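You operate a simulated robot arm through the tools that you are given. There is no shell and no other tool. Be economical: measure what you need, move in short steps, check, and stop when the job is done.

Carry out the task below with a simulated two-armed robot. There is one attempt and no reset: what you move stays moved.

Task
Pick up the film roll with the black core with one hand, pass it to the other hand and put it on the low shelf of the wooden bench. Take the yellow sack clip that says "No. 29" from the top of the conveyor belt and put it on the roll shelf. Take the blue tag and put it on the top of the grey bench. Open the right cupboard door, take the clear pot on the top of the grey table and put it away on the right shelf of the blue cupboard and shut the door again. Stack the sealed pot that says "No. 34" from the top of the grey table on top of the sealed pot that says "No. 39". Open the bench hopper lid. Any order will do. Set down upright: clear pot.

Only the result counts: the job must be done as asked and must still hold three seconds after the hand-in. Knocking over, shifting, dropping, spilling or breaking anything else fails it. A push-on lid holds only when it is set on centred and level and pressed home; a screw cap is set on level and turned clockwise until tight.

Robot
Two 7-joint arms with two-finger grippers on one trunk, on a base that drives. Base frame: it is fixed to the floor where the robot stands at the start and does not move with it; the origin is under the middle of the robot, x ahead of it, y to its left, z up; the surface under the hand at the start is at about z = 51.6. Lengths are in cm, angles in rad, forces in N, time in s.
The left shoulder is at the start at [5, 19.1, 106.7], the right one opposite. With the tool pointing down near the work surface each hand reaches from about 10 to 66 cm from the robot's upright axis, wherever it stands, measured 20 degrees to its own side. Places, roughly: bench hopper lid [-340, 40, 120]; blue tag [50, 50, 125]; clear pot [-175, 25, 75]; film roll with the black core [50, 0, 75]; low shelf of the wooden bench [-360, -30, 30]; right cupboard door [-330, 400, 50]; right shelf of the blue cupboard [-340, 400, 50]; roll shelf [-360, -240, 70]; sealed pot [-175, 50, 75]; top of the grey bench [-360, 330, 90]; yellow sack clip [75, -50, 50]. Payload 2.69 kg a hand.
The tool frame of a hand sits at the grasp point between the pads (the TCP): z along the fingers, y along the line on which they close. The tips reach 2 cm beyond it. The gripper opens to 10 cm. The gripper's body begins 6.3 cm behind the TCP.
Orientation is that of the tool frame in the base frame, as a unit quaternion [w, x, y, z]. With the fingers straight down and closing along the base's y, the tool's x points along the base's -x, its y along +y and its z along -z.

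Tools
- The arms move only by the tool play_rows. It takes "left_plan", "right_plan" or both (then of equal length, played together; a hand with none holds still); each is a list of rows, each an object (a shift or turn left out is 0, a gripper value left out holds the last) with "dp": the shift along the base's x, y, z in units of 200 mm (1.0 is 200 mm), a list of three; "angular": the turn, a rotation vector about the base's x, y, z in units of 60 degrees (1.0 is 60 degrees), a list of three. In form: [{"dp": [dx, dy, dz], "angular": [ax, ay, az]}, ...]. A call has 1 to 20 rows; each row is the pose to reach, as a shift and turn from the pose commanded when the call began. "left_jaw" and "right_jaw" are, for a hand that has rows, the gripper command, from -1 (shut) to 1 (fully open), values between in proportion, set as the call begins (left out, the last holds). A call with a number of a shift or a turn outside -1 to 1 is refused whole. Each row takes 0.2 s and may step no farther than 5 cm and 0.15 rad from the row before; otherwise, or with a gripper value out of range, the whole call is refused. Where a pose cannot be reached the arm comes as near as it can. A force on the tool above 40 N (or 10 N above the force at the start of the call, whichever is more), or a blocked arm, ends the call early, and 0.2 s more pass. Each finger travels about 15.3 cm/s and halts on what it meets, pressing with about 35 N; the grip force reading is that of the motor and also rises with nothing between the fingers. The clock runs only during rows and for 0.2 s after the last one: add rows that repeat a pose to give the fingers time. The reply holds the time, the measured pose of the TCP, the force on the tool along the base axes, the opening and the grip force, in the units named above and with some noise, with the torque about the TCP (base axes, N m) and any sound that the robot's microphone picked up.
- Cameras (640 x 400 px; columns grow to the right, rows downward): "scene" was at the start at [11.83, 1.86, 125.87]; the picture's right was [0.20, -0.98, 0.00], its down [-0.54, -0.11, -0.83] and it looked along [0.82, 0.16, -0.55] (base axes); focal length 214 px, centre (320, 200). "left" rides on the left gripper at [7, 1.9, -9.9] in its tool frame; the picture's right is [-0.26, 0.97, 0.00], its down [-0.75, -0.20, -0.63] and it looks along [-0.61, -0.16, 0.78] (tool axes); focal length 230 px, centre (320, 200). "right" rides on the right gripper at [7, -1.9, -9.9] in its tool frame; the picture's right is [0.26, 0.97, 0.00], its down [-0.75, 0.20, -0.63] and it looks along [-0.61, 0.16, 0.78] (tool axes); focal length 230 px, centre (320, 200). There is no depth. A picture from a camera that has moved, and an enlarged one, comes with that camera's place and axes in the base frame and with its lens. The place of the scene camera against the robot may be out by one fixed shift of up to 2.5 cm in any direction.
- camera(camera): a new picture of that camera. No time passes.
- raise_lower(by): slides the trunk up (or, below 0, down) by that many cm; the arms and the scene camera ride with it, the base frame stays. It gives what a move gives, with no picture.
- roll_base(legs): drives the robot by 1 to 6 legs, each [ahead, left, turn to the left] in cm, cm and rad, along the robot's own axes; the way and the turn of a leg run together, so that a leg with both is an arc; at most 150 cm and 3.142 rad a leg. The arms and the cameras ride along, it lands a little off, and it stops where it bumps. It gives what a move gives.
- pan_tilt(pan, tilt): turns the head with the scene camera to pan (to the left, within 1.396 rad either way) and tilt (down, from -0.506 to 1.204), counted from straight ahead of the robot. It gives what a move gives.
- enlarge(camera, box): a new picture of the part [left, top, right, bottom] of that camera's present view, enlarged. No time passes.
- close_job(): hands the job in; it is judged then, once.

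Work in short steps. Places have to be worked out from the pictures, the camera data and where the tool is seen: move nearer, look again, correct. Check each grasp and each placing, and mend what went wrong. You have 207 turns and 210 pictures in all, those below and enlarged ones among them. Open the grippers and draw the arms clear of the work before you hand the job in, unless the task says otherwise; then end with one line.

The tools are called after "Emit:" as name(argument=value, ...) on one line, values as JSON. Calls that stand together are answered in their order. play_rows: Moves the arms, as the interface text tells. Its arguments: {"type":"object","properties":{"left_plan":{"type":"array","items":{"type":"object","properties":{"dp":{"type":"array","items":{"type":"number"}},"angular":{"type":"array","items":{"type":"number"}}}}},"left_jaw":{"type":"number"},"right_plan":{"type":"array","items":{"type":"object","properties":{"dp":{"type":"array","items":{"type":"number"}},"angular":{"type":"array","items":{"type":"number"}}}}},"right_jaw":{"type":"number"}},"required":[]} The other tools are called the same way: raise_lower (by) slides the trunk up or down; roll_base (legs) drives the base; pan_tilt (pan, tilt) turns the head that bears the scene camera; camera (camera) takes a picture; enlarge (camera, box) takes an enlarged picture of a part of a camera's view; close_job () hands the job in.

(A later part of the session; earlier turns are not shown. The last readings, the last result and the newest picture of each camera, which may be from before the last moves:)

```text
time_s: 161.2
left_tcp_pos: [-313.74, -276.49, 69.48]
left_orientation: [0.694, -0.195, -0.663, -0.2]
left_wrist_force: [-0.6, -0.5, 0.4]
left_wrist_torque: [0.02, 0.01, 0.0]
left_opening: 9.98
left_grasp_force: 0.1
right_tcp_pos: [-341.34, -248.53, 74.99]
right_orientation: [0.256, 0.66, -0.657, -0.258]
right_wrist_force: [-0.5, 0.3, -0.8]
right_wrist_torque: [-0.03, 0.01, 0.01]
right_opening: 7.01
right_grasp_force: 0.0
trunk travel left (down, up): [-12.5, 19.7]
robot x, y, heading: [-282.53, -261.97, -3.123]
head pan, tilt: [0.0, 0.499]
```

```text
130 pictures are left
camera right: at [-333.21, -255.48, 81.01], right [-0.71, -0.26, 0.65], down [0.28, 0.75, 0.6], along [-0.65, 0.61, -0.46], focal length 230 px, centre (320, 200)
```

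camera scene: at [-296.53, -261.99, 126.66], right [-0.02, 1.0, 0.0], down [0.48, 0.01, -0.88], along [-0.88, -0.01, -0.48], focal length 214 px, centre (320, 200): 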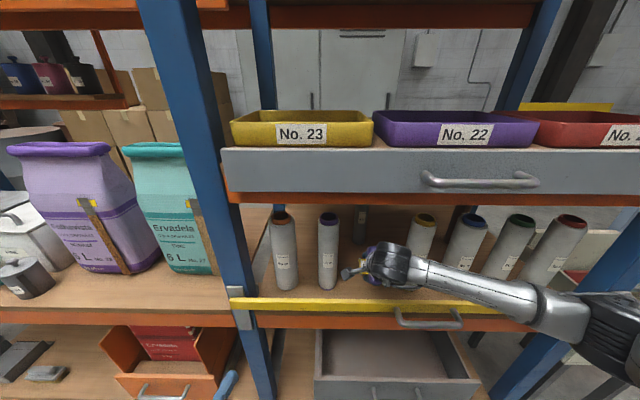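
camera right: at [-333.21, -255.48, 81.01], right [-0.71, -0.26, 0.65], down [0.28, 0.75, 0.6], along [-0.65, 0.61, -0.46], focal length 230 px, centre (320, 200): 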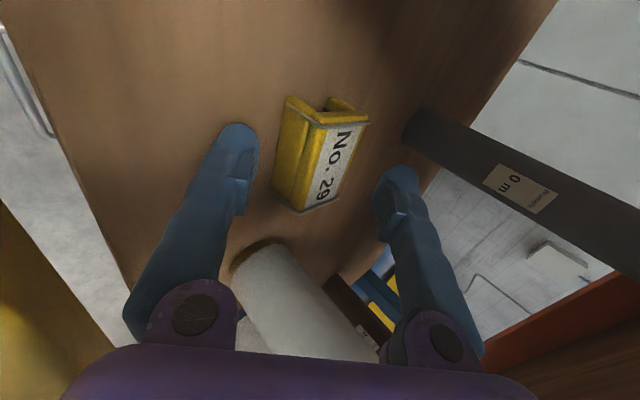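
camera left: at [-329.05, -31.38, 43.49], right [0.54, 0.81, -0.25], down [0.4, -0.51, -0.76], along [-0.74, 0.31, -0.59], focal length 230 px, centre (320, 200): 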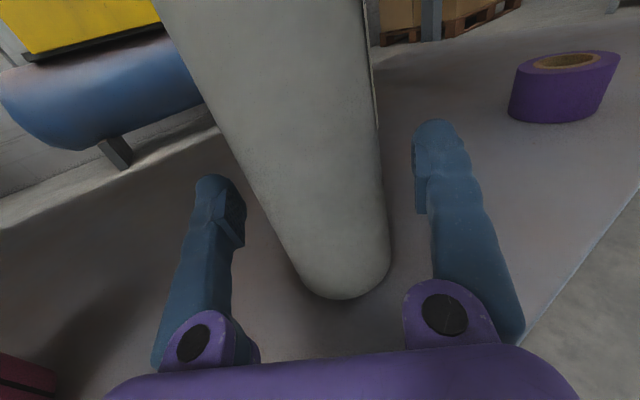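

The clip lies flat on the shelf. I lift the hand out and back.

Emit:
play_rows(right_plan=[{"dp": [0.02, 0, 0.15]}, {"dp": [0.05, 0, 0.35]}, {"dp": [0.07, 0, 0.55]}, {"dp": [0.2, 0, 0.7]}, {"dp": [0.4, 0, 0.75]}, {"dp": [0.6, 0, 0.8]}, {"dp": [0.8, 0, 0.8]}])

Emit:
roll_base(legs=[[-25, 0, 0]])

Emit:
camera(camera="scene")

```text
time_s: 162.8
left_tcp_pos: [-313.78, -276.29, 69.43]
left_orientation: [0.695, -0.195, -0.663, -0.201]
left_wrist_force: [0.6, -0.8, 1.0]
left_wrist_torque: [-0.01, 0.0, 0.0]
left_opening: 9.99
left_grasp_force: 0.1
right_tcp_pos: [-325.26, -248.53, 90.93]
right_orientation: [0.257, 0.66, -0.657, -0.258]
right_wrist_force: [0.6, -0.9, -0.1]
right_wrist_torque: [0.03, -0.03, 0.03]
right_opening: 6.99
right_grasp_force: 0.1
trunk travel left (down, up): [-12.5, 19.7]
robot x, y, heading: [-282.46, -262.03, -3.123]
head pan, tilt: [0.0, 0.499]
```

```text
time_s: 164.6
left_tcp_pos: [-288.83, -276.0, 69.52]
left_orientation: [0.695, -0.195, -0.663, -0.201]
left_wrist_force: [-0.7, 0.2, 0.4]
left_wrist_torque: [-0.02, -0.05, 0.02]
left_opening: 9.99
left_grasp_force: 0.1
right_tcp_pos: [-300.31, -248.25, 91.1]
right_orientation: [0.258, 0.66, -0.656, -0.258]
right_wrist_force: [-0.3, 0.4, 0.0]
right_wrist_torque: [0.03, 0.03, 0.02]
right_opening: 6.99
right_grasp_force: 0.0
trunk travel left (down, up): [-12.5, 19.7]
robot x, y, heading: [-257.92, -261.66, -3.125]
head pan, tilt: [0.0, 0.499]
```

```text
129 pictures are left
camera scene: at [-271.53, -261.56, 126.67], right [-0.02, 1.0, 0.0], down [0.48, 0.01, -0.88], along [-0.88, -0.01, -0.48], focal length 214 px, centre (320, 200)
```

scene: 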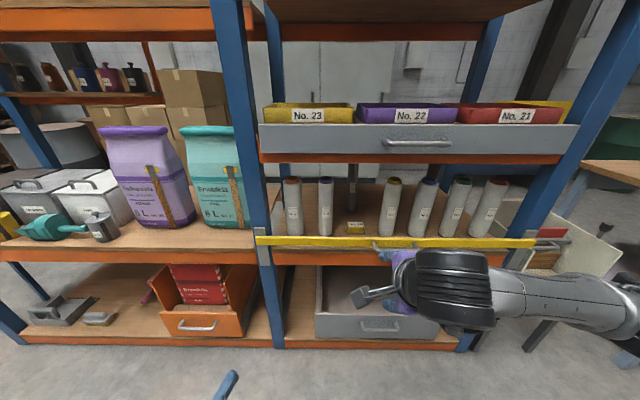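

The clip rests on the roll shelf and all rolls still stand. Next is the hopper lid, so I drive along the bench to y of about 30 and look at the hopper.

Emit:
roll_base(legs=[[0, 0, -0.016], [0, -145, 0], [0, -140, 0]])

Emit:
pan_tilt(pan=0.0, tilt=0.3)

Emit:
camera(camera="scene")

```text
time_s: 171.8
left_tcp_pos: [-289.3, -202.58, 69.53]
left_orientation: [0.69, -0.212, -0.657, -0.219]
left_wrist_force: [0.1, 0.9, -0.3]
left_wrist_torque: [0.01, 0.01, -0.01]
left_opening: 10.04
left_grasp_force: 0.1
right_tcp_pos: [-299.5, -174.02, 90.94]
right_orientation: [-0.251, -0.643, 0.673, 0.265]
right_wrist_force: [0.5, 0.2, -0.5]
right_wrist_torque: [-0.03, -0.01, -0.03]
right_opening: 7.01
right_grasp_force: 0.0
trunk travel left (down, up): [-12.5, 19.7]
robot x, y, heading: [-257.64, -189.22, 3.105]
head pan, tilt: [0.0, 0.499]
stopped in leg 2: the robot was blocked; the commanded pose is now the measured one
```

```text
time_s: 172.5
left_tcp_pos: [-289.32, -202.45, 69.54]
left_orientation: [0.69, -0.212, -0.657, -0.219]
left_wrist_force: [0.0, -0.5, 0.3]
left_wrist_torque: [0.01, 0.01, -0.02]
left_opening: 10.03
left_grasp_force: 0.0
right_tcp_pos: [-299.55, -174.06, 90.97]
right_orientation: [-0.25, -0.643, 0.674, 0.265]
right_wrist_force: [0.0, -0.1, -0.6]
right_wrist_torque: [0.0, 0.0, 0.02]
right_opening: 7.01
right_grasp_force: 0.2
trunk travel left (down, up): [-12.5, 19.7]
robot x, y, heading: [-257.45, -189.71, 3.111]
head pan, tilt: [0.0, 0.3]
```

```text
128 pictures are left
camera scene: at [-271.76, -188.97, 128.5], right [0.03, 1.0, 0.0], down [0.3, -0.01, -0.96], along [-0.95, 0.03, -0.3], focal length 214 px, centre (320, 200)
```

scene: 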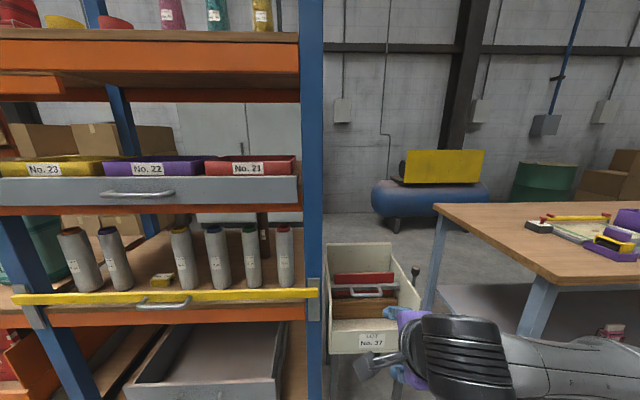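

The base probably met the corner of the bag rack behind. I move 10 cm ahead first and then go right.

Emit:
roll_base(legs=[[11, -5, 0], [0, -115, 0], [0, -95, 0]])

Emit:
camera(camera="scene")

```text
time_s: 192.2
left_tcp_pos: [-291.95, 15.15, 69.46]
left_orientation: [0.689, -0.214, -0.656, -0.222]
left_wrist_force: [0.3, 0.5, -0.6]
left_wrist_torque: [0.03, 0.02, -0.01]
left_opening: 10.01
left_grasp_force: 0.1
right_tcp_pos: [-301.95, 43.65, 90.97]
right_orientation: [-0.249, -0.64, 0.676, 0.267]
right_wrist_force: [-0.7, 0.7, 0.2]
right_wrist_torque: [-0.02, -0.03, 0.01]
right_opening: 7.01
right_grasp_force: 0.0
trunk travel left (down, up): [-12.5, 19.7]
robot x, y, heading: [-259.8, 27.92, 3.096]
head pan, tilt: [0.0, 0.3]
```

```text
127 pictures are left
camera scene: at [-274.29, 28.47, 128.5], right [0.04, 1.0, 0.0], down [0.3, -0.01, -0.96], along [-0.95, 0.04, -0.3], focal length 214 px, centre (320, 200)
```

scene: 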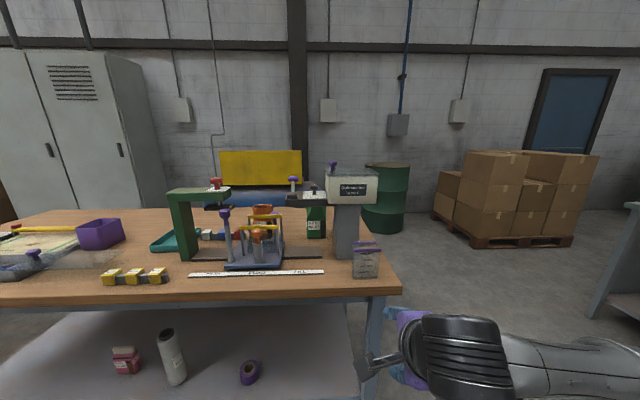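

Emit:
enlarge(camera="scene", box=[250, 140, 410, 300])

```text
2.50 times, centred on (330, 220) of scene
camera zoom: at [-274.29, 28.47, 128.5], right [0.04, 1.0, 0.0], down [0.3, -0.01, -0.96], along [-0.95, 0.04, -0.3], focal length 536 px, centre (295, 150)
```

zoom: 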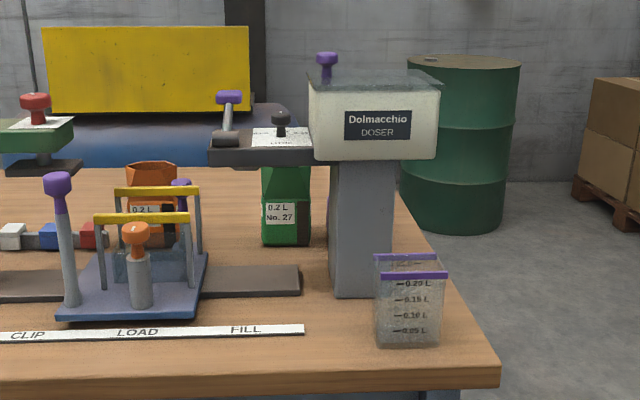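

The doser's lid is a flat clear cover with a purple knob at its left end. I raise the trunk to look from above.

Emit:
raise_lower(by=19)

Emit:
enlarge(camera="scene", box=[270, 160, 430, 320])

```text
time_s: 194.2
left_tcp_pos: [-292.05, 15.17, 88.44]
left_orientation: [0.689, -0.215, -0.656, -0.222]
left_wrist_force: [0.0, 0.1, -0.7]
left_wrist_torque: [-0.02, 0.0, 0.01]
left_opening: 9.99
left_grasp_force: 0.1
right_tcp_pos: [-301.92, 43.57, 110.0]
right_orientation: [-0.249, -0.64, 0.677, 0.267]
right_wrist_force: [-1.1, 0.7, -0.3]
right_wrist_torque: [-0.01, 0.04, 0.01]
right_opening: 7.01
right_grasp_force: 0.1
trunk travel left (down, up): [-31.5, 0.7]
robot x, y, heading: [-259.83, 27.39, 3.102]
head pan, tilt: [0.0, 0.3]
```

```text
2.50 times, centred on (350, 240) of scene
camera zoom: at [-274.3, 28.46, 147.5], right [0.04, 1.0, 0.0], down [0.3, -0.01, -0.96], along [-0.95, 0.04, -0.3], focal length 536 px, centre (245, 100)
```

zoom: 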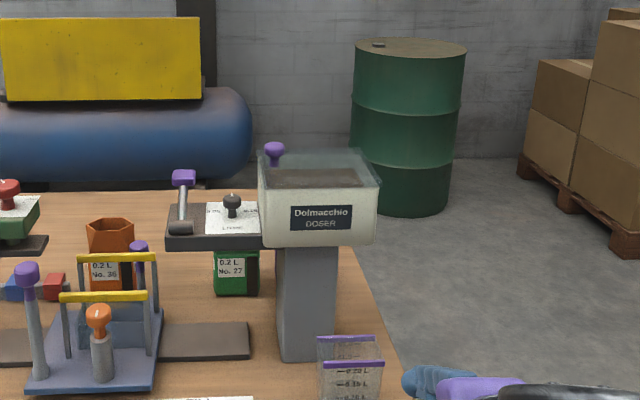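

The lid spans about x -335..-347, y 33..48 at z=116. The knob is at the middle of its left edge, about [-342, 35, 118], so the hinge should be on the right (y=48). I square up the left hand to point along -x and drive closer.

Emit:
play_rows(left_plan=[{"angular": [0, 0, 0.12]}, {"angular": [0, 0, 0.24]}, {"angular": [0, 0, 0.36]}, {"angular": [0, 0, 0.48]}, {"angular": [0, 0, 0.6]}, {"dp": [0, 0, 0.2], "angular": [0, 0, 0.6]}, {"dp": [0, 0, 0.4], "angular": [0, 0, 0.6]}, {"dp": [0, 0, 0.6], "angular": [0, 0, 0.6]}, {"dp": [0, 0, 0.8], "angular": [0, 0, 0.6]}, {"dp": [0, 0, 1.0], "angular": [0, 0, 0.6]}])

Emit:
roll_base(legs=[[0, -14, 0.04], [20, 0, 0]])

Emit:
pan_tilt(pan=0.1, tilt=0.6)

Emit:
camera(camera="scene")

Emit:
camera(camera="left")

```text
time_s: 195.3
left_tcp_pos: [-292.82, 9.6, 87.88]
left_orientation: [0.728, -0.104, -0.677, 0.013]
left_wrist_force: [0.3, -0.6, -0.4]
left_wrist_torque: [-0.01, 0.03, 0.01]
left_opening: 9.98
left_grasp_force: 0.1
right_tcp_pos: [-301.92, 43.74, 109.99]
right_orientation: [-0.25, -0.64, 0.676, 0.267]
right_wrist_force: [-0.4, -0.3, -0.6]
right_wrist_torque: [-0.04, -0.03, -0.02]
right_opening: 7.03
right_grasp_force: 0.0
trunk travel left (down, up): [-31.5, 0.7]
robot x, y, heading: [-260.17, 28.03, 3.098]
head pan, tilt: [0.0, 0.3]
stopped in row 5 (left hand): the arm was blocked; the commanded pose is now the measured one
```

```text
time_s: 198.4
left_tcp_pos: [-311.93, 22.61, 87.8]
left_orientation: [0.728, -0.09, -0.679, 0.028]
left_wrist_force: [-0.1, -0.4, 0.8]
left_wrist_torque: [0.0, 0.02, 0.01]
left_opening: 9.99
left_grasp_force: 0.0
right_tcp_pos: [-322.57, 56.25, 110.1]
right_orientation: [-0.254, -0.653, 0.664, 0.26]
right_wrist_force: [0.4, 0.3, 0.1]
right_wrist_torque: [0.01, -0.03, -0.02]
right_opening: 7.0
right_grasp_force: 0.1
trunk travel left (down, up): [-31.5, 0.7]
robot x, y, heading: [-280.02, 42.1, 3.133]
head pan, tilt: [0.0, 0.3]
```

```text
time_s: 199.2
left_tcp_pos: [-311.87, 22.55, 87.9]
left_orientation: [0.728, -0.089, -0.679, 0.028]
left_wrist_force: [0.1, -0.6, 0.4]
left_wrist_torque: [-0.01, -0.02, 0.0]
left_opening: 10.0
left_grasp_force: 0.2
right_tcp_pos: [-322.35, 56.2, 109.95]
right_orientation: [-0.254, -0.653, 0.663, 0.262]
right_wrist_force: [1.0, -0.6, 1.4]
right_wrist_torque: [0.0, -0.03, -0.04]
right_opening: 6.99
right_grasp_force: 0.0
trunk travel left (down, up): [-31.5, 0.7]
robot x, y, heading: [-280.22, 42.2, 3.137]
head pan, tilt: [0.099, 0.6]
```

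```text
124 pictures are left
camera scene: at [-293.69, 41.27, 144.76], right [-0.09, 1.0, 0.0], down [0.56, 0.05, -0.83], along [-0.82, -0.08, -0.56], focal length 214 px, centre (320, 200)
```

scene: 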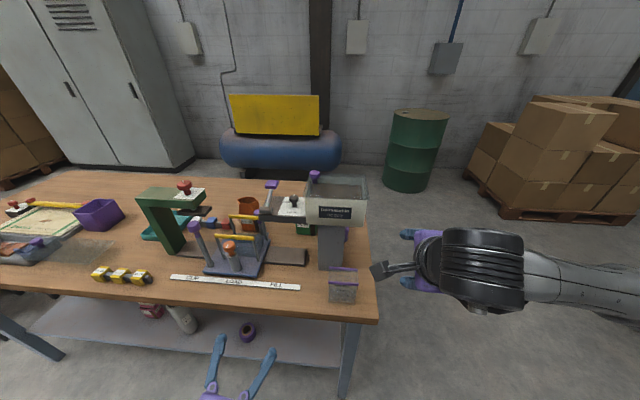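

```text
123 pictures are left
camera left: at [-301.34, 24.61, 93.83], right [0.06, 0.91, -0.42], down [0.55, -0.38, -0.74], along [-0.83, -0.19, -0.52], focal length 230 px, centre (320, 200)
```

left: 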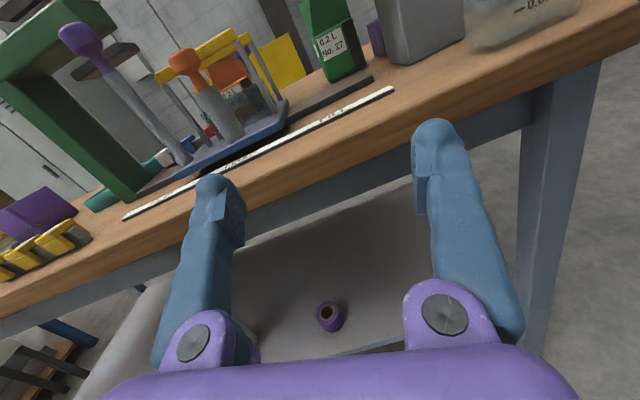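

Emit:
enlarge(camera="scene", box=[250, 150, 390, 250])

```text
4.00 times, centred on (320, 200) of scene
camera zoom: at [-293.69, 41.27, 144.76], right [-0.09, 1.0, 0.0], down [0.56, 0.05, -0.83], along [-0.82, -0.08, -0.56], focal length 858 px, centre (320, 200)
```

zoom: 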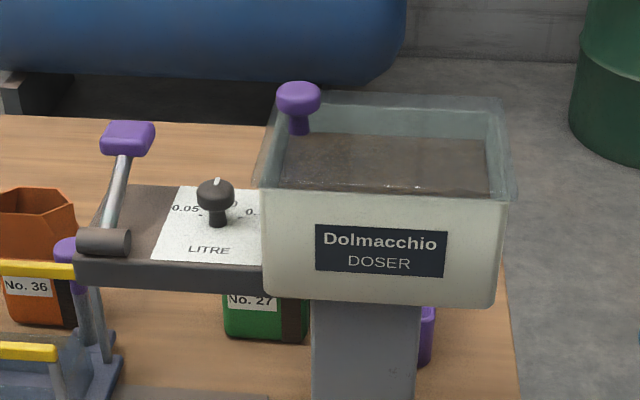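

The knob head is at about [-343, 35, 119], 2.9 cm wide. I raise the left hand in front of the bench and level its roll.

Emit:
play_rows(left_plan=[{"dp": [0, 0, 0.2]}, {"dp": [0, 0, 0.4]}, {"dp": [0, 0, 0.6], "angular": [0.05, 0, 0]}, {"dp": [0, 0, 0.8], "angular": [0.1, 0, 0]}, {"dp": [0, 0, 1.0], "angular": [0.16, 0, 0]}])

Emit:
play_rows(left_plan=[{"dp": [0, 0.1, 0.2]}, {"dp": [0, 0.2, 0.4], "angular": [0, 0, 0.04]}, {"dp": [0, 0.4, 0.55], "angular": [0, 0, 0.08]}, {"dp": [0, 0.6, 0.57], "angular": [0, 0, 0.08]}, {"dp": [0, 0.62, 0.57], "angular": [0, 0, 0.08]}])

Emit:
camera(camera="left")

Emit:
camera(camera="scene")

```text
time_s: 200.5
left_tcp_pos: [-312.28, 21.43, 97.68]
left_orientation: [-0.688, 0.085, 0.72, -0.021]
left_wrist_force: [0.2, -0.5, 0.4]
left_wrist_torque: [-0.03, 0.0, -0.01]
left_opening: 10.0
left_grasp_force: 0.0
left hand out of reach, approached as far as the arm can: row 5
right_tcp_pos: [-322.55, 56.1, 109.93]
right_orientation: [-0.255, -0.653, 0.663, 0.261]
right_wrist_force: [0.4, -0.6, 1.0]
right_wrist_torque: [0.03, 0.0, 0.02]
right_opening: 7.03
right_grasp_force: 0.0
trunk travel left (down, up): [-31.5, 0.7]
robot x, y, heading: [-279.79, 42.06, 3.132]
head pan, tilt: [0.099, 0.6]
stopped in row 5 (left hand): the arm was blocked; the commanded pose is now the measured one
```

```text
time_s: 201.2
left_tcp_pos: [-312.15, 21.94, 95.56]
left_orientation: [-0.636, 0.233, 0.725, -0.129]
left_wrist_force: [0.1, 0.3, 0.0]
left_wrist_torque: [-0.01, -0.04, 0.01]
left_opening: 10.0
left_grasp_force: 0.1
left hand out of reach, approached as far as the arm can: row 2, 3
right_tcp_pos: [-322.41, 56.19, 109.9]
right_orientation: [-0.255, -0.653, 0.663, 0.262]
right_wrist_force: [0.0, -0.3, 0.3]
right_wrist_torque: [0.01, 0.01, -0.01]
right_opening: 6.99
right_grasp_force: 0.2
trunk travel left (down, up): [-31.5, 0.7]
robot x, y, heading: [-280.05, 41.81, 3.134]
head pan, tilt: [0.099, 0.6]
stopped in row 3 (left hand): the arm was blocked; the commanded pose is now the measured one
```

```text
121 pictures are left
camera left: at [-302.61, 25.99, 102.22], right [0.19, 0.7, -0.69], down [0.65, -0.62, -0.45], along [-0.74, -0.36, -0.57], focal length 230 px, centre (320, 200)
```

left: 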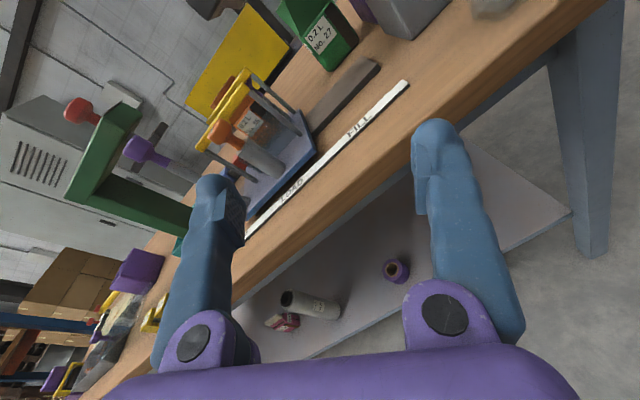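

```text
120 pictures are left
camera scene: at [-293.71, 41.24, 144.75], right [-0.09, 1.0, 0.0], down [0.56, 0.05, -0.82], along [-0.82, -0.08, -0.57], focal length 214 px, centre (320, 200)
```

scene: 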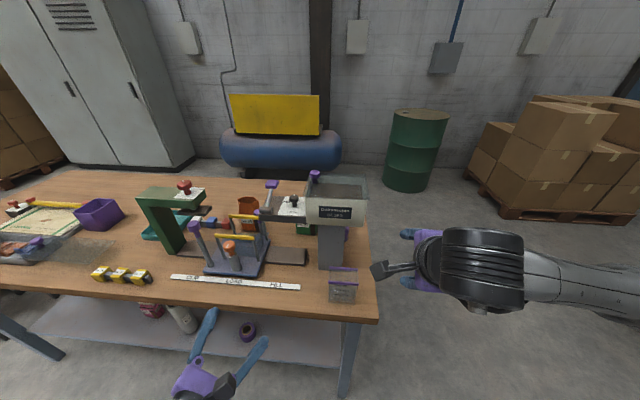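

The left arm is near its joint limits in this pose. The lid hinges on the right, so following it suits the right hand: it starts pointing down on the knob and rolls to point left. I back off and straighten both hands, undoing the right hand's tilt and turning the left back toward its right.

Emit:
roll_base(legs=[[-22, 0, 0]])

Emit:
play_rows(left_plan=[{"angular": [0, 0, -0.14]}, {"angular": [0, 0, -0.28]}, {"angular": [0, 0, -0.42]}, {"angular": [0, 0, -0.56]}, {"angular": [0, 0, -0.7]}, {"angular": [0, 0, -0.84]}, {"angular": [0, 0, -0.98]}], right_plan=[{"dp": [0, 0, 0.05], "angular": [0, -0.14, 0]}, {"dp": [0, 0, 0.1], "angular": [0, -0.28, 0]}, {"dp": [0, 0, 0.2], "angular": [0, -0.42, 0]}, {"dp": [0, 0, 0.3], "angular": [0, -0.56, 0]}, {"dp": [0, 0, 0.4], "angular": [0, -0.715, 0]}, {"dp": [0, 0, 0.5], "angular": [0, -0.715, 0]}, {"dp": [0, 0, 0.6], "angular": [0, -0.715, 0]}])

Emit:
play_rows(left_plan=[{"angular": [0, 0, -0.14]}, {"angular": [0, 0, -0.28]}, {"angular": [0, 0, -0.42]}])

Emit:
camera(camera="scene")

```text
time_s: 202.8
left_tcp_pos: [-290.24, 21.91, 95.43]
left_orientation: [-0.636, 0.235, 0.724, -0.129]
left_wrist_force: [-0.8, 0.2, -0.2]
left_wrist_torque: [0.02, -0.03, -0.02]
left_opening: 10.0
left_grasp_force: 0.0
right_tcp_pos: [-300.46, 56.11, 109.95]
right_orientation: [-0.255, -0.653, 0.664, 0.262]
right_wrist_force: [0.3, 0.1, 0.3]
right_wrist_torque: [0.0, -0.04, 0.03]
right_opening: 7.0
right_grasp_force: 0.1
trunk travel left (down, up): [-31.5, 0.7]
robot x, y, heading: [-257.82, 41.68, 3.134]
head pan, tilt: [0.099, 0.6]
```

```text
refused: row 5 steps farther than a row can; nothing moved
```

```text
time_s: 203.6
left_tcp_pos: [-290.33, 21.96, 95.41]
left_orientation: [-0.649, 0.385, 0.656, 0.014]
left_wrist_force: [0.5, 0.2, 0.0]
left_wrist_torque: [0.01, -0.01, -0.03]
left_opening: 9.98
left_grasp_force: 0.1
right_tcp_pos: [-300.5, 56.03, 109.99]
right_orientation: [-0.255, -0.653, 0.664, 0.261]
right_wrist_force: [0.1, 0.2, -0.2]
right_wrist_torque: [-0.02, 0.02, 0.03]
right_opening: 6.99
right_grasp_force: 0.1
trunk travel left (down, up): [-31.5, 0.7]
robot x, y, heading: [-258.19, 41.79, 3.13]
head pan, tilt: [0.099, 0.6]
```

```text
119 pictures are left
camera scene: at [-271.78, 41.14, 144.75], right [-0.09, 1.0, 0.0], down [0.56, 0.05, -0.82], along [-0.82, -0.08, -0.57], focal length 214 px, centre (320, 200)
```

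scene: 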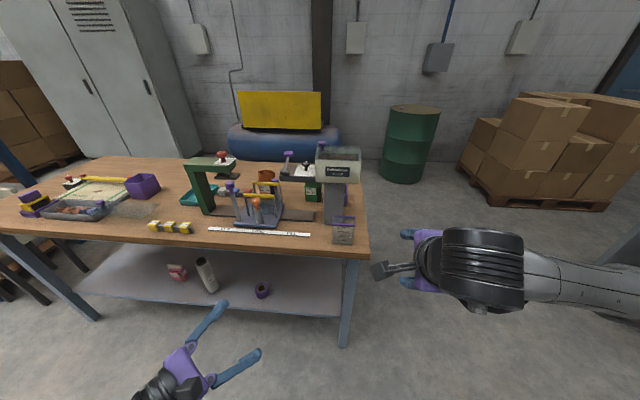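

Emit:
play_rows(left_plan=[{"angular": [0, 0, -0.14]}, {"angular": [0, 0, -0.28]}, {"angular": [0, 0, -0.42]}, {"angular": [0, 0, -0.56]}, {"angular": [0, 0, -0.7]}, {"angular": [0, 0, -0.84]}, {"angular": [0, 0, -0.98]}], right_plan=[{"dp": [0, 0, 0.05], "angular": [0, -0.14, 0]}, {"dp": [0, 0, 0.1], "angular": [0, -0.28, 0]}, {"dp": [0, 0, 0.2], "angular": [0, -0.42, 0]}, {"dp": [0, 0, 0.3], "angular": [0, -0.56, 0]}, {"dp": [0, 0, 0.4], "angular": [0, -0.7, 0]}, {"dp": [0, 0, 0.5], "angular": [0, -0.715, 0]}, {"dp": [0, 0, 0.6], "angular": [0, -0.715, 0]}])

Emit:
play_rows(left_plan=[{"angular": [0, -0.13, 0]}, {"angular": [0, -0.26, 0]}, {"angular": [0, -0.39, 0]}, {"angular": [0, -0.49, 0]}])

```text
time_s: 205.2
left_tcp_pos: [-290.09, 21.84, 95.45]
left_orientation: [-0.559, 0.656, 0.383, 0.333]
left_wrist_force: [-6.2, 0.1, 6.2]
left_wrist_torque: [-0.64, -0.09, -0.61]
left_opening: 10.01
left_grasp_force: 0.0
right_tcp_pos: [-300.43, 56.04, 122.0]
right_orientation: [0.008, -0.702, 0.712, 0.005]
right_wrist_force: [0.3, 0.1, 1.1]
right_wrist_torque: [0.04, 0.03, -0.02]
right_opening: 6.99
right_grasp_force: 0.1
trunk travel left (down, up): [-31.5, 0.7]
robot x, y, heading: [-257.8, 41.58, 3.132]
head pan, tilt: [0.099, 0.6]
```

```text
time_s: 206.2
left_tcp_pos: [-290.34, 22.0, 95.43]
left_orientation: [-0.443, 0.553, 0.512, 0.487]
left_wrist_force: [-0.5, -0.6, 0.0]
left_wrist_torque: [0.04, -0.01, 0.01]
left_opening: 10.0
left_grasp_force: 0.1
right_tcp_pos: [-300.48, 56.08, 121.95]
right_orientation: [0.006, -0.703, 0.711, 0.006]
right_wrist_force: [0.6, -0.1, 0.2]
right_wrist_torque: [0.01, 0.01, -0.02]
right_opening: 6.98
right_grasp_force: 0.0
trunk travel left (down, up): [-31.5, 0.7]
robot x, y, heading: [-257.98, 41.74, 3.136]
head pan, tilt: [0.099, 0.6]
```

The right hand now points straight down. I bring the left hand to point down too and draw it back a bit.

Emit:
play_rows(left_plan=[{"dp": [0.03, 0, 0], "angular": [-0.14, 0, 0]}, {"dp": [0.06, 0, 0], "angular": [-0.28, 0, 0]}, {"dp": [0.1, 0, 0], "angular": [-0.42, 0, 0]}, {"dp": [0.15, -0.05, 0.05], "angular": [-0.56, 0, 0]}, {"dp": [0.2, -0.1, 0.1], "angular": [-0.7, 0, 0]}, {"dp": [0.2, -0.1, 0.1], "angular": [-0.7, 0, 0]}])

Emit:
play_rows(left_plan=[{"dp": [0, -0.05, 0], "angular": [-0.14, 0, 0]}, {"dp": [0, -0.1, 0], "angular": [-0.28, 0, 0]}, {"dp": [0, -0.15, 0.05], "angular": [-0.42, 0, 0]}, {"dp": [0, -0.2, 0.1], "angular": [-0.56, 0, 0]}, {"dp": [0, -0.25, 0.1], "angular": [-0.66, 0, 0]}])

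Emit:
roll_base(legs=[[0, 12, 0], [25, 0, 0]])

Emit:
camera(camera="scene")

Emit:
camera(camera="right")

```text
time_s: 207.6
left_tcp_pos: [-288.43, 33.44, 90.94]
left_orientation: [-0.251, 0.662, 0.64, 0.299]
left_wrist_force: [-1.0, -0.1, 0.3]
left_wrist_torque: [0.0, -0.02, -0.01]
left_opening: 10.01
left_grasp_force: 0.0
left hand out of reach, approached as far as the arm can: row 1, 2, 3, 4, 5, 6
right_tcp_pos: [-300.4, 56.03, 122.03]
right_orientation: [0.005, -0.703, 0.712, 0.005]
right_wrist_force: [-0.3, -0.3, -0.8]
right_wrist_torque: [-0.02, 0.02, -0.02]
right_opening: 7.01
right_grasp_force: 0.1
trunk travel left (down, up): [-31.5, 0.7]
robot x, y, heading: [-258.14, 41.97, 3.136]
head pan, tilt: [0.099, 0.6]
```

```text
time_s: 208.8
left_tcp_pos: [-288.51, 28.54, 92.74]
left_orientation: [-0.01, 0.709, 0.702, 0.066]
left_wrist_force: [1.0, 0.7, -0.1]
left_wrist_torque: [0.01, -0.02, 0.01]
left_opening: 10.01
left_grasp_force: 0.1
left hand out of reach, approached as far as the arm can: row 1
right_tcp_pos: [-300.35, 56.14, 122.02]
right_orientation: [0.006, -0.703, 0.711, 0.005]
right_wrist_force: [-1.4, 0.5, -0.7]
right_wrist_torque: [-0.02, 0.0, 0.01]
right_opening: 7.02
right_grasp_force: 0.2
trunk travel left (down, up): [-31.5, 0.7]
robot x, y, heading: [-257.62, 41.94, 3.138]
head pan, tilt: [0.099, 0.6]
```

```text
time_s: 212.0
left_tcp_pos: [-313.71, 16.71, 92.76]
left_orientation: [-0.011, 0.71, 0.701, 0.066]
left_wrist_force: [0.9, 0.1, -0.7]
left_wrist_torque: [-0.04, -0.02, 0.04]
left_opening: 10.01
left_grasp_force: 0.0
right_tcp_pos: [-325.54, 44.27, 121.89]
right_orientation: [0.007, -0.701, 0.713, 0.004]
right_wrist_force: [-0.6, 0.6, -0.1]
right_wrist_torque: [0.0, 0.01, -0.01]
right_opening: 6.99
right_grasp_force: 0.0
trunk travel left (down, up): [-31.5, 0.7]
robot x, y, heading: [-283.3, 29.82, 3.133]
head pan, tilt: [0.099, 0.6]
```

```text
118 pictures are left
camera scene: at [-296.95, 29.32, 144.75], right [-0.09, 1.0, 0.0], down [0.56, 0.05, -0.82], along [-0.82, -0.07, -0.57], focal length 214 px, centre (320, 200)
```

scene: 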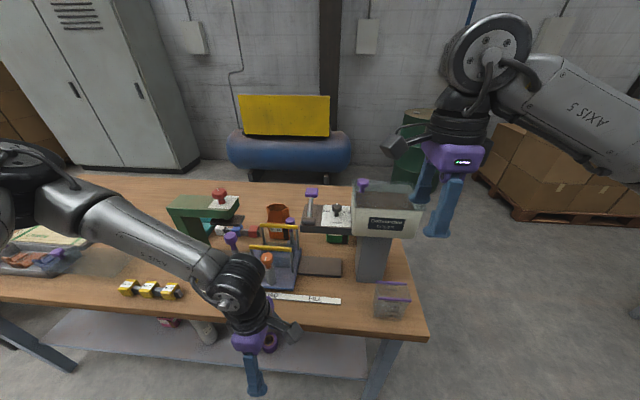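

```text
117 pictures are left
camera right: at [-323.86, 37.12, 131.79], right [-0.97, -0.24, -0.01], down [-0.19, 0.74, 0.64], along [-0.15, 0.62, -0.77], focal length 230 px, centre (320, 200)
```

right: 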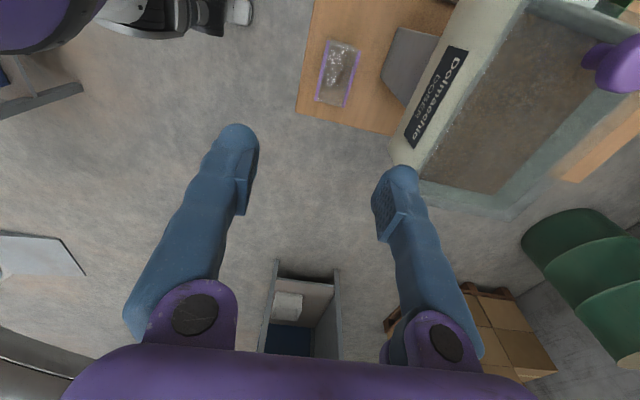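

The knob is at about [-342, 35.4, 119]. I move the right hand above it.

Emit:
play_rows(right_plan=[{"dp": [0, 0, 0.2]}, {"dp": [-0.1, -0.05, 0.35]}, {"dp": [-0.27, -0.15, 0.35]}, {"dp": [-0.45, -0.25, 0.35]}, {"dp": [-0.63, -0.35, 0.35]}, {"dp": [-0.8, -0.44, 0.35]}, {"dp": [-0.85, -0.45, 0.35]}, {"dp": [-0.85, -0.45, 0.35]}])

Emit:
camera(camera="right")

Emit:
camera(camera="scene")

```text
time_s: 213.8
left_tcp_pos: [-313.7, 16.66, 92.76]
left_orientation: [-0.011, 0.71, 0.701, 0.066]
left_wrist_force: [-0.3, 0.9, 0.0]
left_wrist_torque: [0.01, 0.02, -0.01]
left_opening: 10.0
left_grasp_force: 0.0
right_tcp_pos: [-342.63, 35.39, 129.09]
right_orientation: [0.007, -0.703, 0.711, 0.006]
right_wrist_force: [-0.4, -0.4, -0.1]
right_wrist_torque: [0.03, -0.02, 0.01]
right_opening: 7.0
right_grasp_force: 0.1
trunk travel left (down, up): [-31.5, 0.7]
robot x, y, heading: [-282.97, 29.85, 3.138]
head pan, tilt: [0.099, 0.6]
```

```text
116 pictures are left
camera right: at [-340.81, 28.1, 138.87], right [-0.97, -0.25, -0.01], down [-0.19, 0.74, 0.64], along [-0.15, 0.62, -0.77], focal length 230 px, centre (320, 200)
```

right: 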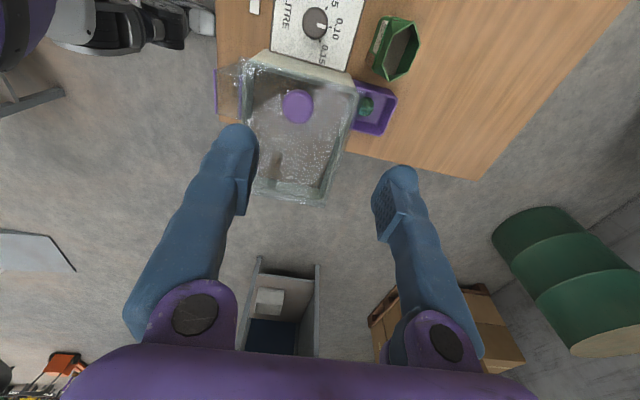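

```text
115 pictures are left
camera scene: at [-296.9, 29.3, 144.75], right [-0.09, 1.0, 0.0], down [0.56, 0.05, -0.83], along [-0.82, -0.07, -0.56], focal length 214 px, centre (320, 200)
```

scene: 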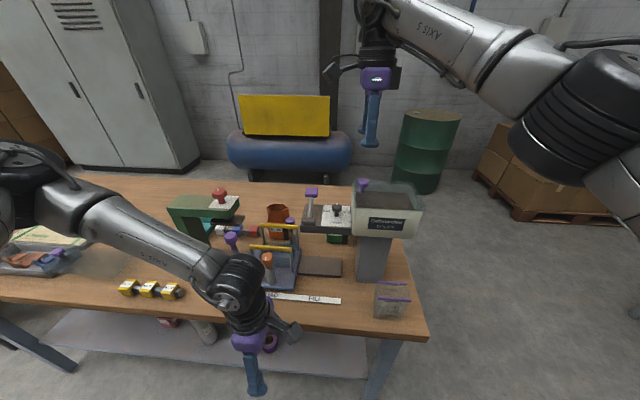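

The knob is at [-340.4, 34.6]. I correct and go down to grip its head.

Emit:
play_rows(right_plan=[{"dp": [0.05, -0.02, -0.05]}, {"dp": [0.11, -0.035, -0.15]}, {"dp": [0.11, -0.035, -0.3]}, {"dp": [0.11, -0.035, -0.4]}, {"dp": [0.11, -0.035, -0.47]}, {"dp": [0.11, -0.035, -0.49]}])

Emit:
camera(camera="right")

Emit:
enlarge(camera="scene", box=[300, 110, 460, 270])

```text
time_s: 215.2
left_tcp_pos: [-313.65, 16.78, 92.86]
left_orientation: [-0.011, 0.709, 0.702, 0.066]
left_wrist_force: [-0.3, 0.5, 0.2]
left_wrist_torque: [0.01, -0.03, -0.01]
left_opening: 9.97
left_grasp_force: 0.0
right_tcp_pos: [-340.46, 34.42, 119.2]
right_orientation: [0.006, -0.702, 0.712, 0.005]
right_wrist_force: [0.3, 0.2, 0.0]
right_wrist_torque: [0.02, 0.0, 0.03]
right_opening: 7.02
right_grasp_force: 0.2
trunk travel left (down, up): [-31.5, 0.7]
robot x, y, heading: [-283.06, 30.28, 3.132]
head pan, tilt: [0.099, 0.6]
```

```text
114 pictures are left
camera right: at [-338.62, 27.34, 129.04], right [-0.97, -0.24, -0.01], down [-0.19, 0.74, 0.64], along [-0.15, 0.62, -0.77], focal length 230 px, centre (320, 200)
```

right: 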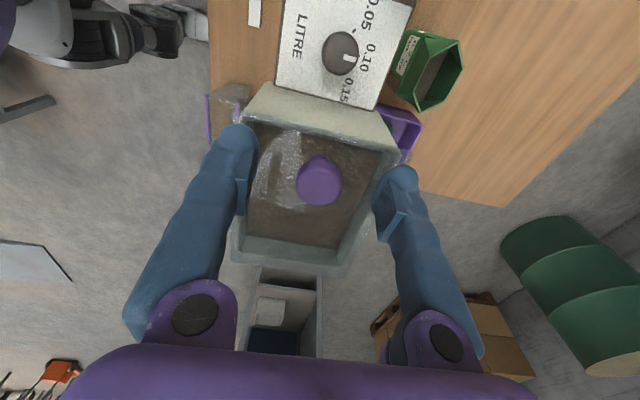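

```text
2.50 times, centred on (380, 190) of scene
camera zoom: at [-296.89, 29.31, 144.76], right [-0.09, 1.0, 0.0], down [0.56, 0.05, -0.83], along [-0.82, -0.07, -0.56], focal length 536 px, centre (170, 225)
```

zoom: 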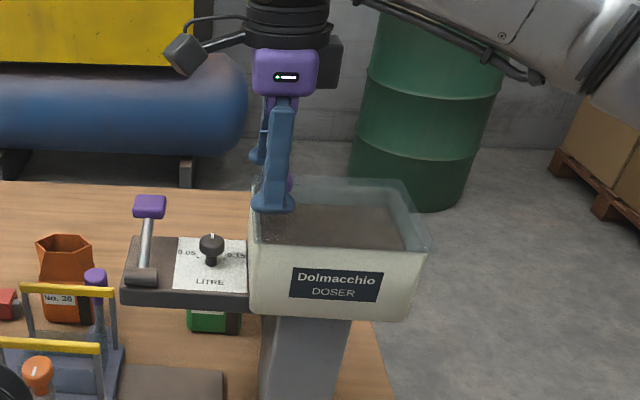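

The knob is between the fingers. I close on it.

Emit:
play_rows(right_plan=[{"dp": [0, -0.02, 0]}, {"dp": [0, -0.02, 0]}, {"dp": [0, -0.02, 0]}, {"dp": [0, -0.02, 0]}], right_jaw=-1)

Emit:
camera(camera="right")

```text
time_s: 216.2
left_tcp_pos: [-313.75, 16.81, 92.72]
left_orientation: [-0.01, 0.71, 0.701, 0.066]
left_wrist_force: [-0.2, -0.6, 0.0]
left_wrist_torque: [-0.03, -0.01, 0.03]
left_opening: 9.99
left_grasp_force: 0.0
right_tcp_pos: [-340.54, 34.28, 119.28]
right_orientation: [0.007, -0.702, 0.712, 0.005]
right_wrist_force: [-7.3, 7.6, 1.7]
right_wrist_torque: [0.61, 0.08, 0.03]
right_opening: 2.65
right_grasp_force: 45.3
trunk travel left (down, up): [-31.5, 0.7]
robot x, y, heading: [-283.64, 30.21, 3.136]
head pan, tilt: [0.099, 0.6]
```

```text
112 pictures are left
camera right: at [-338.77, 27.18, 128.98], right [-0.97, -0.24, -0.01], down [-0.19, 0.74, 0.64], along [-0.15, 0.62, -0.77], focal length 230 px, centre (320, 200)
```

right: 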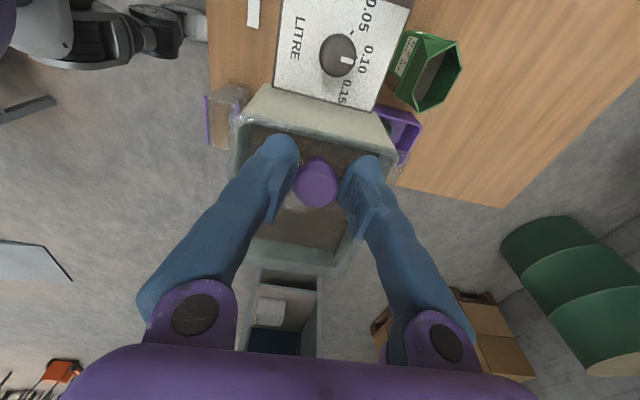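

The knob is gripped. I start lifting along an arc about the right-hand hinge (y=48, z=116.4).

Emit:
play_rows(right_plan=[{"dp": [0, 0.027, 0.094], "angular": [-0.134, 0, 0]}, {"dp": [0, 0.067, 0.184], "angular": [-0.267, 0, 0]}, {"dp": [0, 0.119, 0.267], "angular": [-0.401, 0, 0]}])

Emit:
enlarge(camera="scene", box=[300, 110, 460, 270])

Emit:
camera(camera="right")

```text
time_s: 217.0
left_tcp_pos: [-313.61, 16.83, 92.72]
left_orientation: [-0.012, 0.71, 0.701, 0.065]
left_wrist_force: [-0.9, -0.3, 0.0]
left_wrist_torque: [0.0, -0.03, 0.01]
left_opening: 9.98
left_grasp_force: 0.0
right_tcp_pos: [-340.19, 36.52, 124.65]
right_orientation: [-0.141, -0.688, 0.697, -0.145]
right_wrist_force: [0.6, -0.7, 0.3]
right_wrist_torque: [-0.01, 0.01, 0.05]
right_opening: 0.0
right_grasp_force: 29.6
trunk travel left (down, up): [-31.5, 0.7]
robot x, y, heading: [-283.24, 30.11, 3.133]
head pan, tilt: [0.099, 0.6]
```

```text
2.50 times, centred on (380, 190) of scene
camera zoom: at [-296.89, 29.43, 144.76], right [-0.09, 1.0, 0.0], down [0.56, 0.05, -0.83], along [-0.82, -0.08, -0.56], focal length 536 px, centre (170, 225)
```

zoom: 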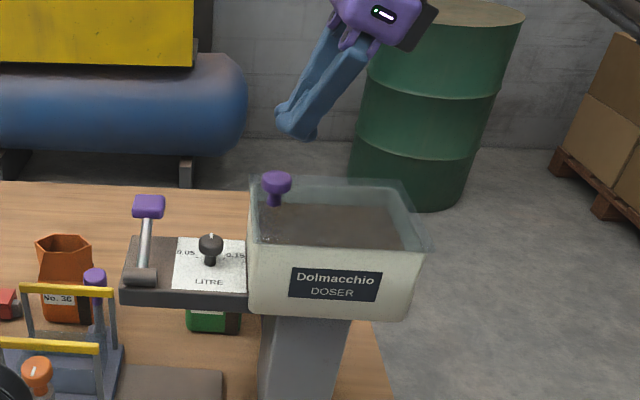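

```text
110 pictures are left
camera right: at [-338.52, 34.04, 136.53], right [-0.97, -0.23, 0.09], down [-0.19, 0.94, 0.28], along [-0.15, 0.25, -0.96], focal length 230 px, centre (320, 200)
```

right: 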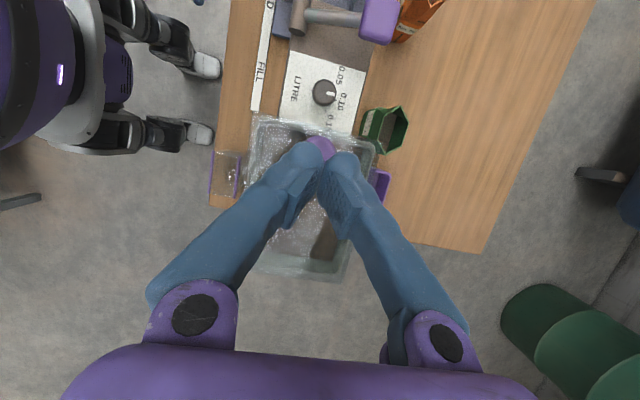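

The fingers slipped off the knob and the lid did not move. I look closely at the lid to find the hinge.

Emit:
play_rows(right_plan=[{"dp": [0, 0.15, 0.2], "angular": [0.13, 0, 0]}, {"dp": [0, 0.3, 0.4], "angular": [0.26, 0, 0]}, {"dp": [0, 0.3, 0.4], "angular": [0.4, 0, 0]}], right_jaw=0)

Emit:
enlarge(camera="right", box=[200, 0, 440, 200])

Emit:
enlarge(camera="scene", box=[340, 160, 440, 240])

```text
time_s: 217.8
left_tcp_pos: [-313.58, 16.66, 92.68]
left_orientation: [-0.012, 0.709, 0.702, 0.067]
left_wrist_force: [0.0, -0.1, 0.8]
left_wrist_torque: [0.05, 0.01, 0.0]
left_opening: 9.99
left_grasp_force: 0.1
right_tcp_pos: [-340.42, 42.29, 132.58]
right_orientation: [0.008, -0.703, 0.711, 0.006]
right_wrist_force: [0.5, -0.8, -1.1]
right_wrist_torque: [0.05, 0.04, 0.01]
right_opening: 5.01
right_grasp_force: 0.1
trunk travel left (down, up): [-31.5, 0.7]
robot x, y, heading: [-282.98, 29.83, 3.134]
head pan, tilt: [0.099, 0.6]
```

```text
2.00 times, centred on (320, 100) of right
camera zoom: at [-338.65, 35.05, 142.34], right [-0.97, -0.24, -0.01], down [-0.19, 0.74, 0.64], along [-0.15, 0.62, -0.77], focal length 460 px, centre (320, 400)
```

zoom: 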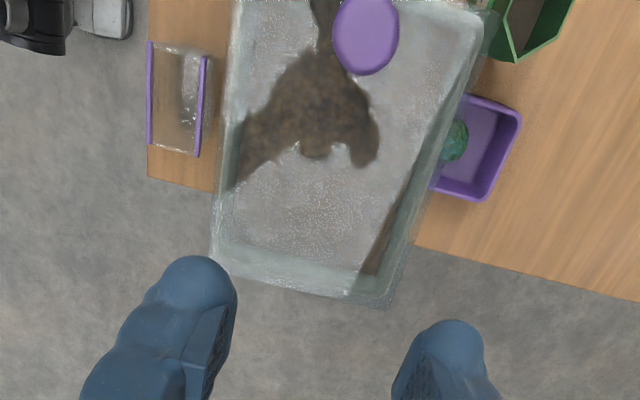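

```text
5.00 times, centred on (390, 200) of scene
camera zoom: at [-296.89, 29.18, 144.75], right [-0.09, 1.0, 0.0], down [0.56, 0.05, -0.83], along [-0.82, -0.07, -0.56], focal length 1072 px, centre (-30, 200)
```

zoom: 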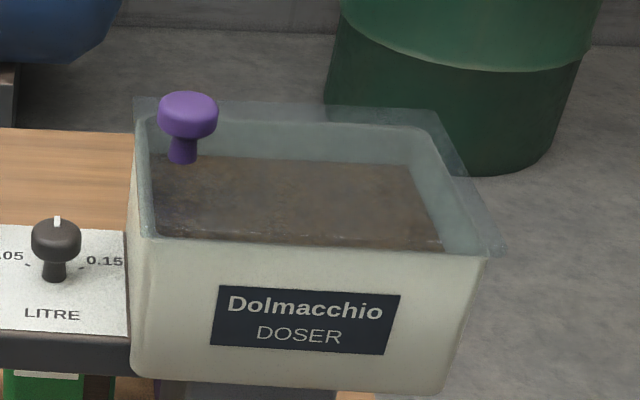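

From two wrist-camera views the knob head is really at z≈117.2 (y 35.2), so I had gripped only its tip. I go again, lower.

Emit:
play_rows(right_plan=[{"dp": [0, -0.2, -0.05]}, {"dp": [0, -0.355, -0.1]}, {"dp": [0, -0.355, -0.3]}, {"dp": [0, -0.355, -0.45]}, {"dp": [0, -0.355, -0.6]}, {"dp": [0, -0.355, -0.7]}, {"dp": [0, -0.355, -0.76]}, {"dp": [0, -0.355, -0.78]}])

Emit:
camera(camera="right")

```text
time_s: 219.6
left_tcp_pos: [-313.57, 16.62, 92.86]
left_orientation: [-0.012, 0.709, 0.702, 0.066]
left_wrist_force: [-0.1, -0.3, 0.1]
left_wrist_torque: [0.04, 0.0, 0.0]
left_opening: 10.01
left_grasp_force: 0.1
right_tcp_pos: [-340.08, 35.4, 117.33]
right_orientation: [0.003, -0.702, 0.712, 0.005]
right_wrist_force: [-4.8, 0.9, 25.4]
right_wrist_torque: [-0.06, -0.33, 0.16]
right_opening: 4.94
right_grasp_force: 0.0
trunk travel left (down, up): [-31.5, 0.7]
robot x, y, heading: [-283.44, 30.2, 3.127]
head pan, tilt: [0.099, 0.6]
```

```text
107 pictures are left
camera right: at [-338.36, 28.27, 127.21], right [-0.97, -0.24, 0.0], down [-0.19, 0.75, 0.64], along [-0.16, 0.62, -0.77], focal length 230 px, centre (320, 200)
```

right: 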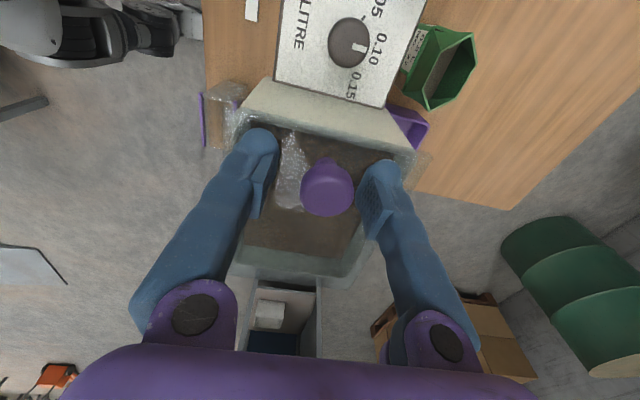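

The tips touch the lid at about z=115.3. I rise slightly and close.

Emit:
play_rows(right_plan=[{"dp": [-0.01, 0, 0.02]}, {"dp": [-0.01, 0, 0.02]}])

Emit:
play_rows(right_plan=[{"dp": [0, 0, 0]}, {"dp": [0, 0, 0]}, {"dp": [0, 0, 0]}, {"dp": [0, 0, 0]}], right_jaw=-1)

Emit:
camera(camera="right")

```text
time_s: 220.2
left_tcp_pos: [-313.65, 16.62, 92.86]
left_orientation: [-0.012, 0.71, 0.701, 0.065]
left_wrist_force: [0.4, -0.4, -0.2]
left_wrist_torque: [-0.01, -0.03, -0.03]
left_opening: 9.99
left_grasp_force: 0.1
right_tcp_pos: [-340.19, 35.45, 117.28]
right_orientation: [0.006, -0.703, 0.711, 0.005]
right_wrist_force: [4.4, 0.8, 12.6]
right_wrist_torque: [-0.1, 0.04, 0.02]
right_opening: 4.89
right_grasp_force: 0.2
trunk travel left (down, up): [-31.5, 0.7]
robot x, y, heading: [-283.43, 30.24, 3.133]
head pan, tilt: [0.099, 0.6]
```

```text
time_s: 221.2
left_tcp_pos: [-313.7, 16.66, 92.7]
left_orientation: [-0.011, 0.709, 0.702, 0.066]
left_wrist_force: [-0.6, 0.5, 0.1]
left_wrist_torque: [0.0, -0.01, 0.02]
left_opening: 10.0
left_grasp_force: 0.0
right_tcp_pos: [-340.38, 35.27, 117.43]
right_orientation: [0.007, -0.702, 0.712, 0.004]
right_wrist_force: [-5.4, 0.7, 4.0]
right_wrist_torque: [0.13, 0.13, -0.11]
right_opening: 2.05
right_grasp_force: 44.7
trunk travel left (down, up): [-31.5, 0.7]
robot x, y, heading: [-283.32, 30.16, 3.135]
head pan, tilt: [0.099, 0.6]
```

```text
106 pictures are left
camera right: at [-338.75, 28.28, 127.1], right [-0.97, -0.24, -0.01], down [-0.19, 0.74, 0.64], along [-0.15, 0.62, -0.77], focal length 230 px, centre (320, 200)
```

right: 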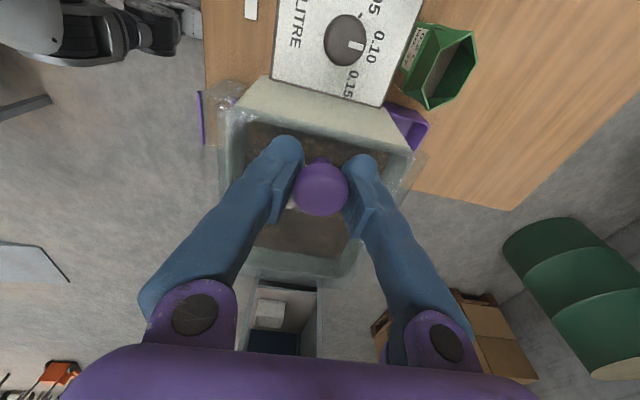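

Now it grips at 2.05 cm, below the head. I try a small lift along the arc.

Emit:
play_rows(right_plan=[{"dp": [0, 0.01, 0.04], "angular": [-0.067, 0, 0]}, {"dp": [0, 0.023, 0.087], "angular": [-0.134, 0, 0]}, {"dp": [0, 0.04, 0.13], "angular": [-0.2, 0, 0]}, {"dp": [0, 0.058, 0.171], "angular": [-0.267, 0, 0]}])

Emit:
enlarge(camera="scene", box=[300, 110, 460, 270])

```text
time_s: 221.7
left_tcp_pos: [-313.74, 16.79, 92.68]
left_orientation: [-0.01, 0.709, 0.701, 0.067]
left_wrist_force: [0.1, 1.0, 0.4]
left_wrist_torque: [0.01, 0.0, 0.01]
left_opening: 10.01
left_grasp_force: 0.0
right_tcp_pos: [-340.4, 35.89, 117.57]
right_orientation: [-0.018, -0.702, 0.711, -0.032]
right_wrist_force: [-6.2, 0.5, -11.7]
right_wrist_torque: [-0.92, 0.42, -0.01]
right_opening: 2.17
right_grasp_force: 45.0
trunk travel left (down, up): [-31.5, 0.7]
robot x, y, heading: [-283.43, 29.85, 3.132]
head pan, tilt: [0.099, 0.6]
stopped in row 2 (right hand): the force on the tool passed its limit at 46 N (the readings are from after the stop); the commanded pose is now the measured one
```

```text
2.50 times, centred on (380, 190) of scene
camera zoom: at [-297.09, 29.38, 144.74], right [-0.09, 1.0, 0.0], down [0.56, 0.05, -0.82], along [-0.82, -0.08, -0.57], focal length 536 px, centre (170, 225)
```

zoom: 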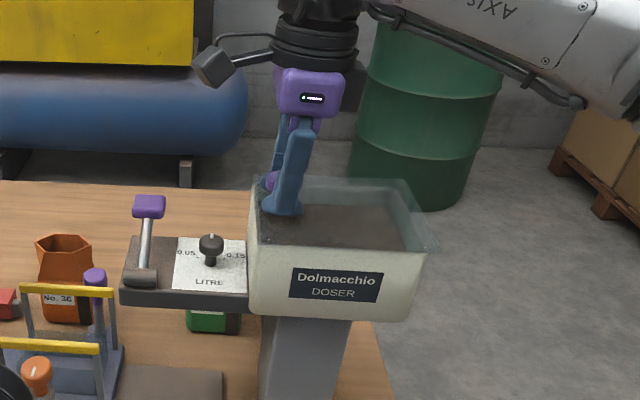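

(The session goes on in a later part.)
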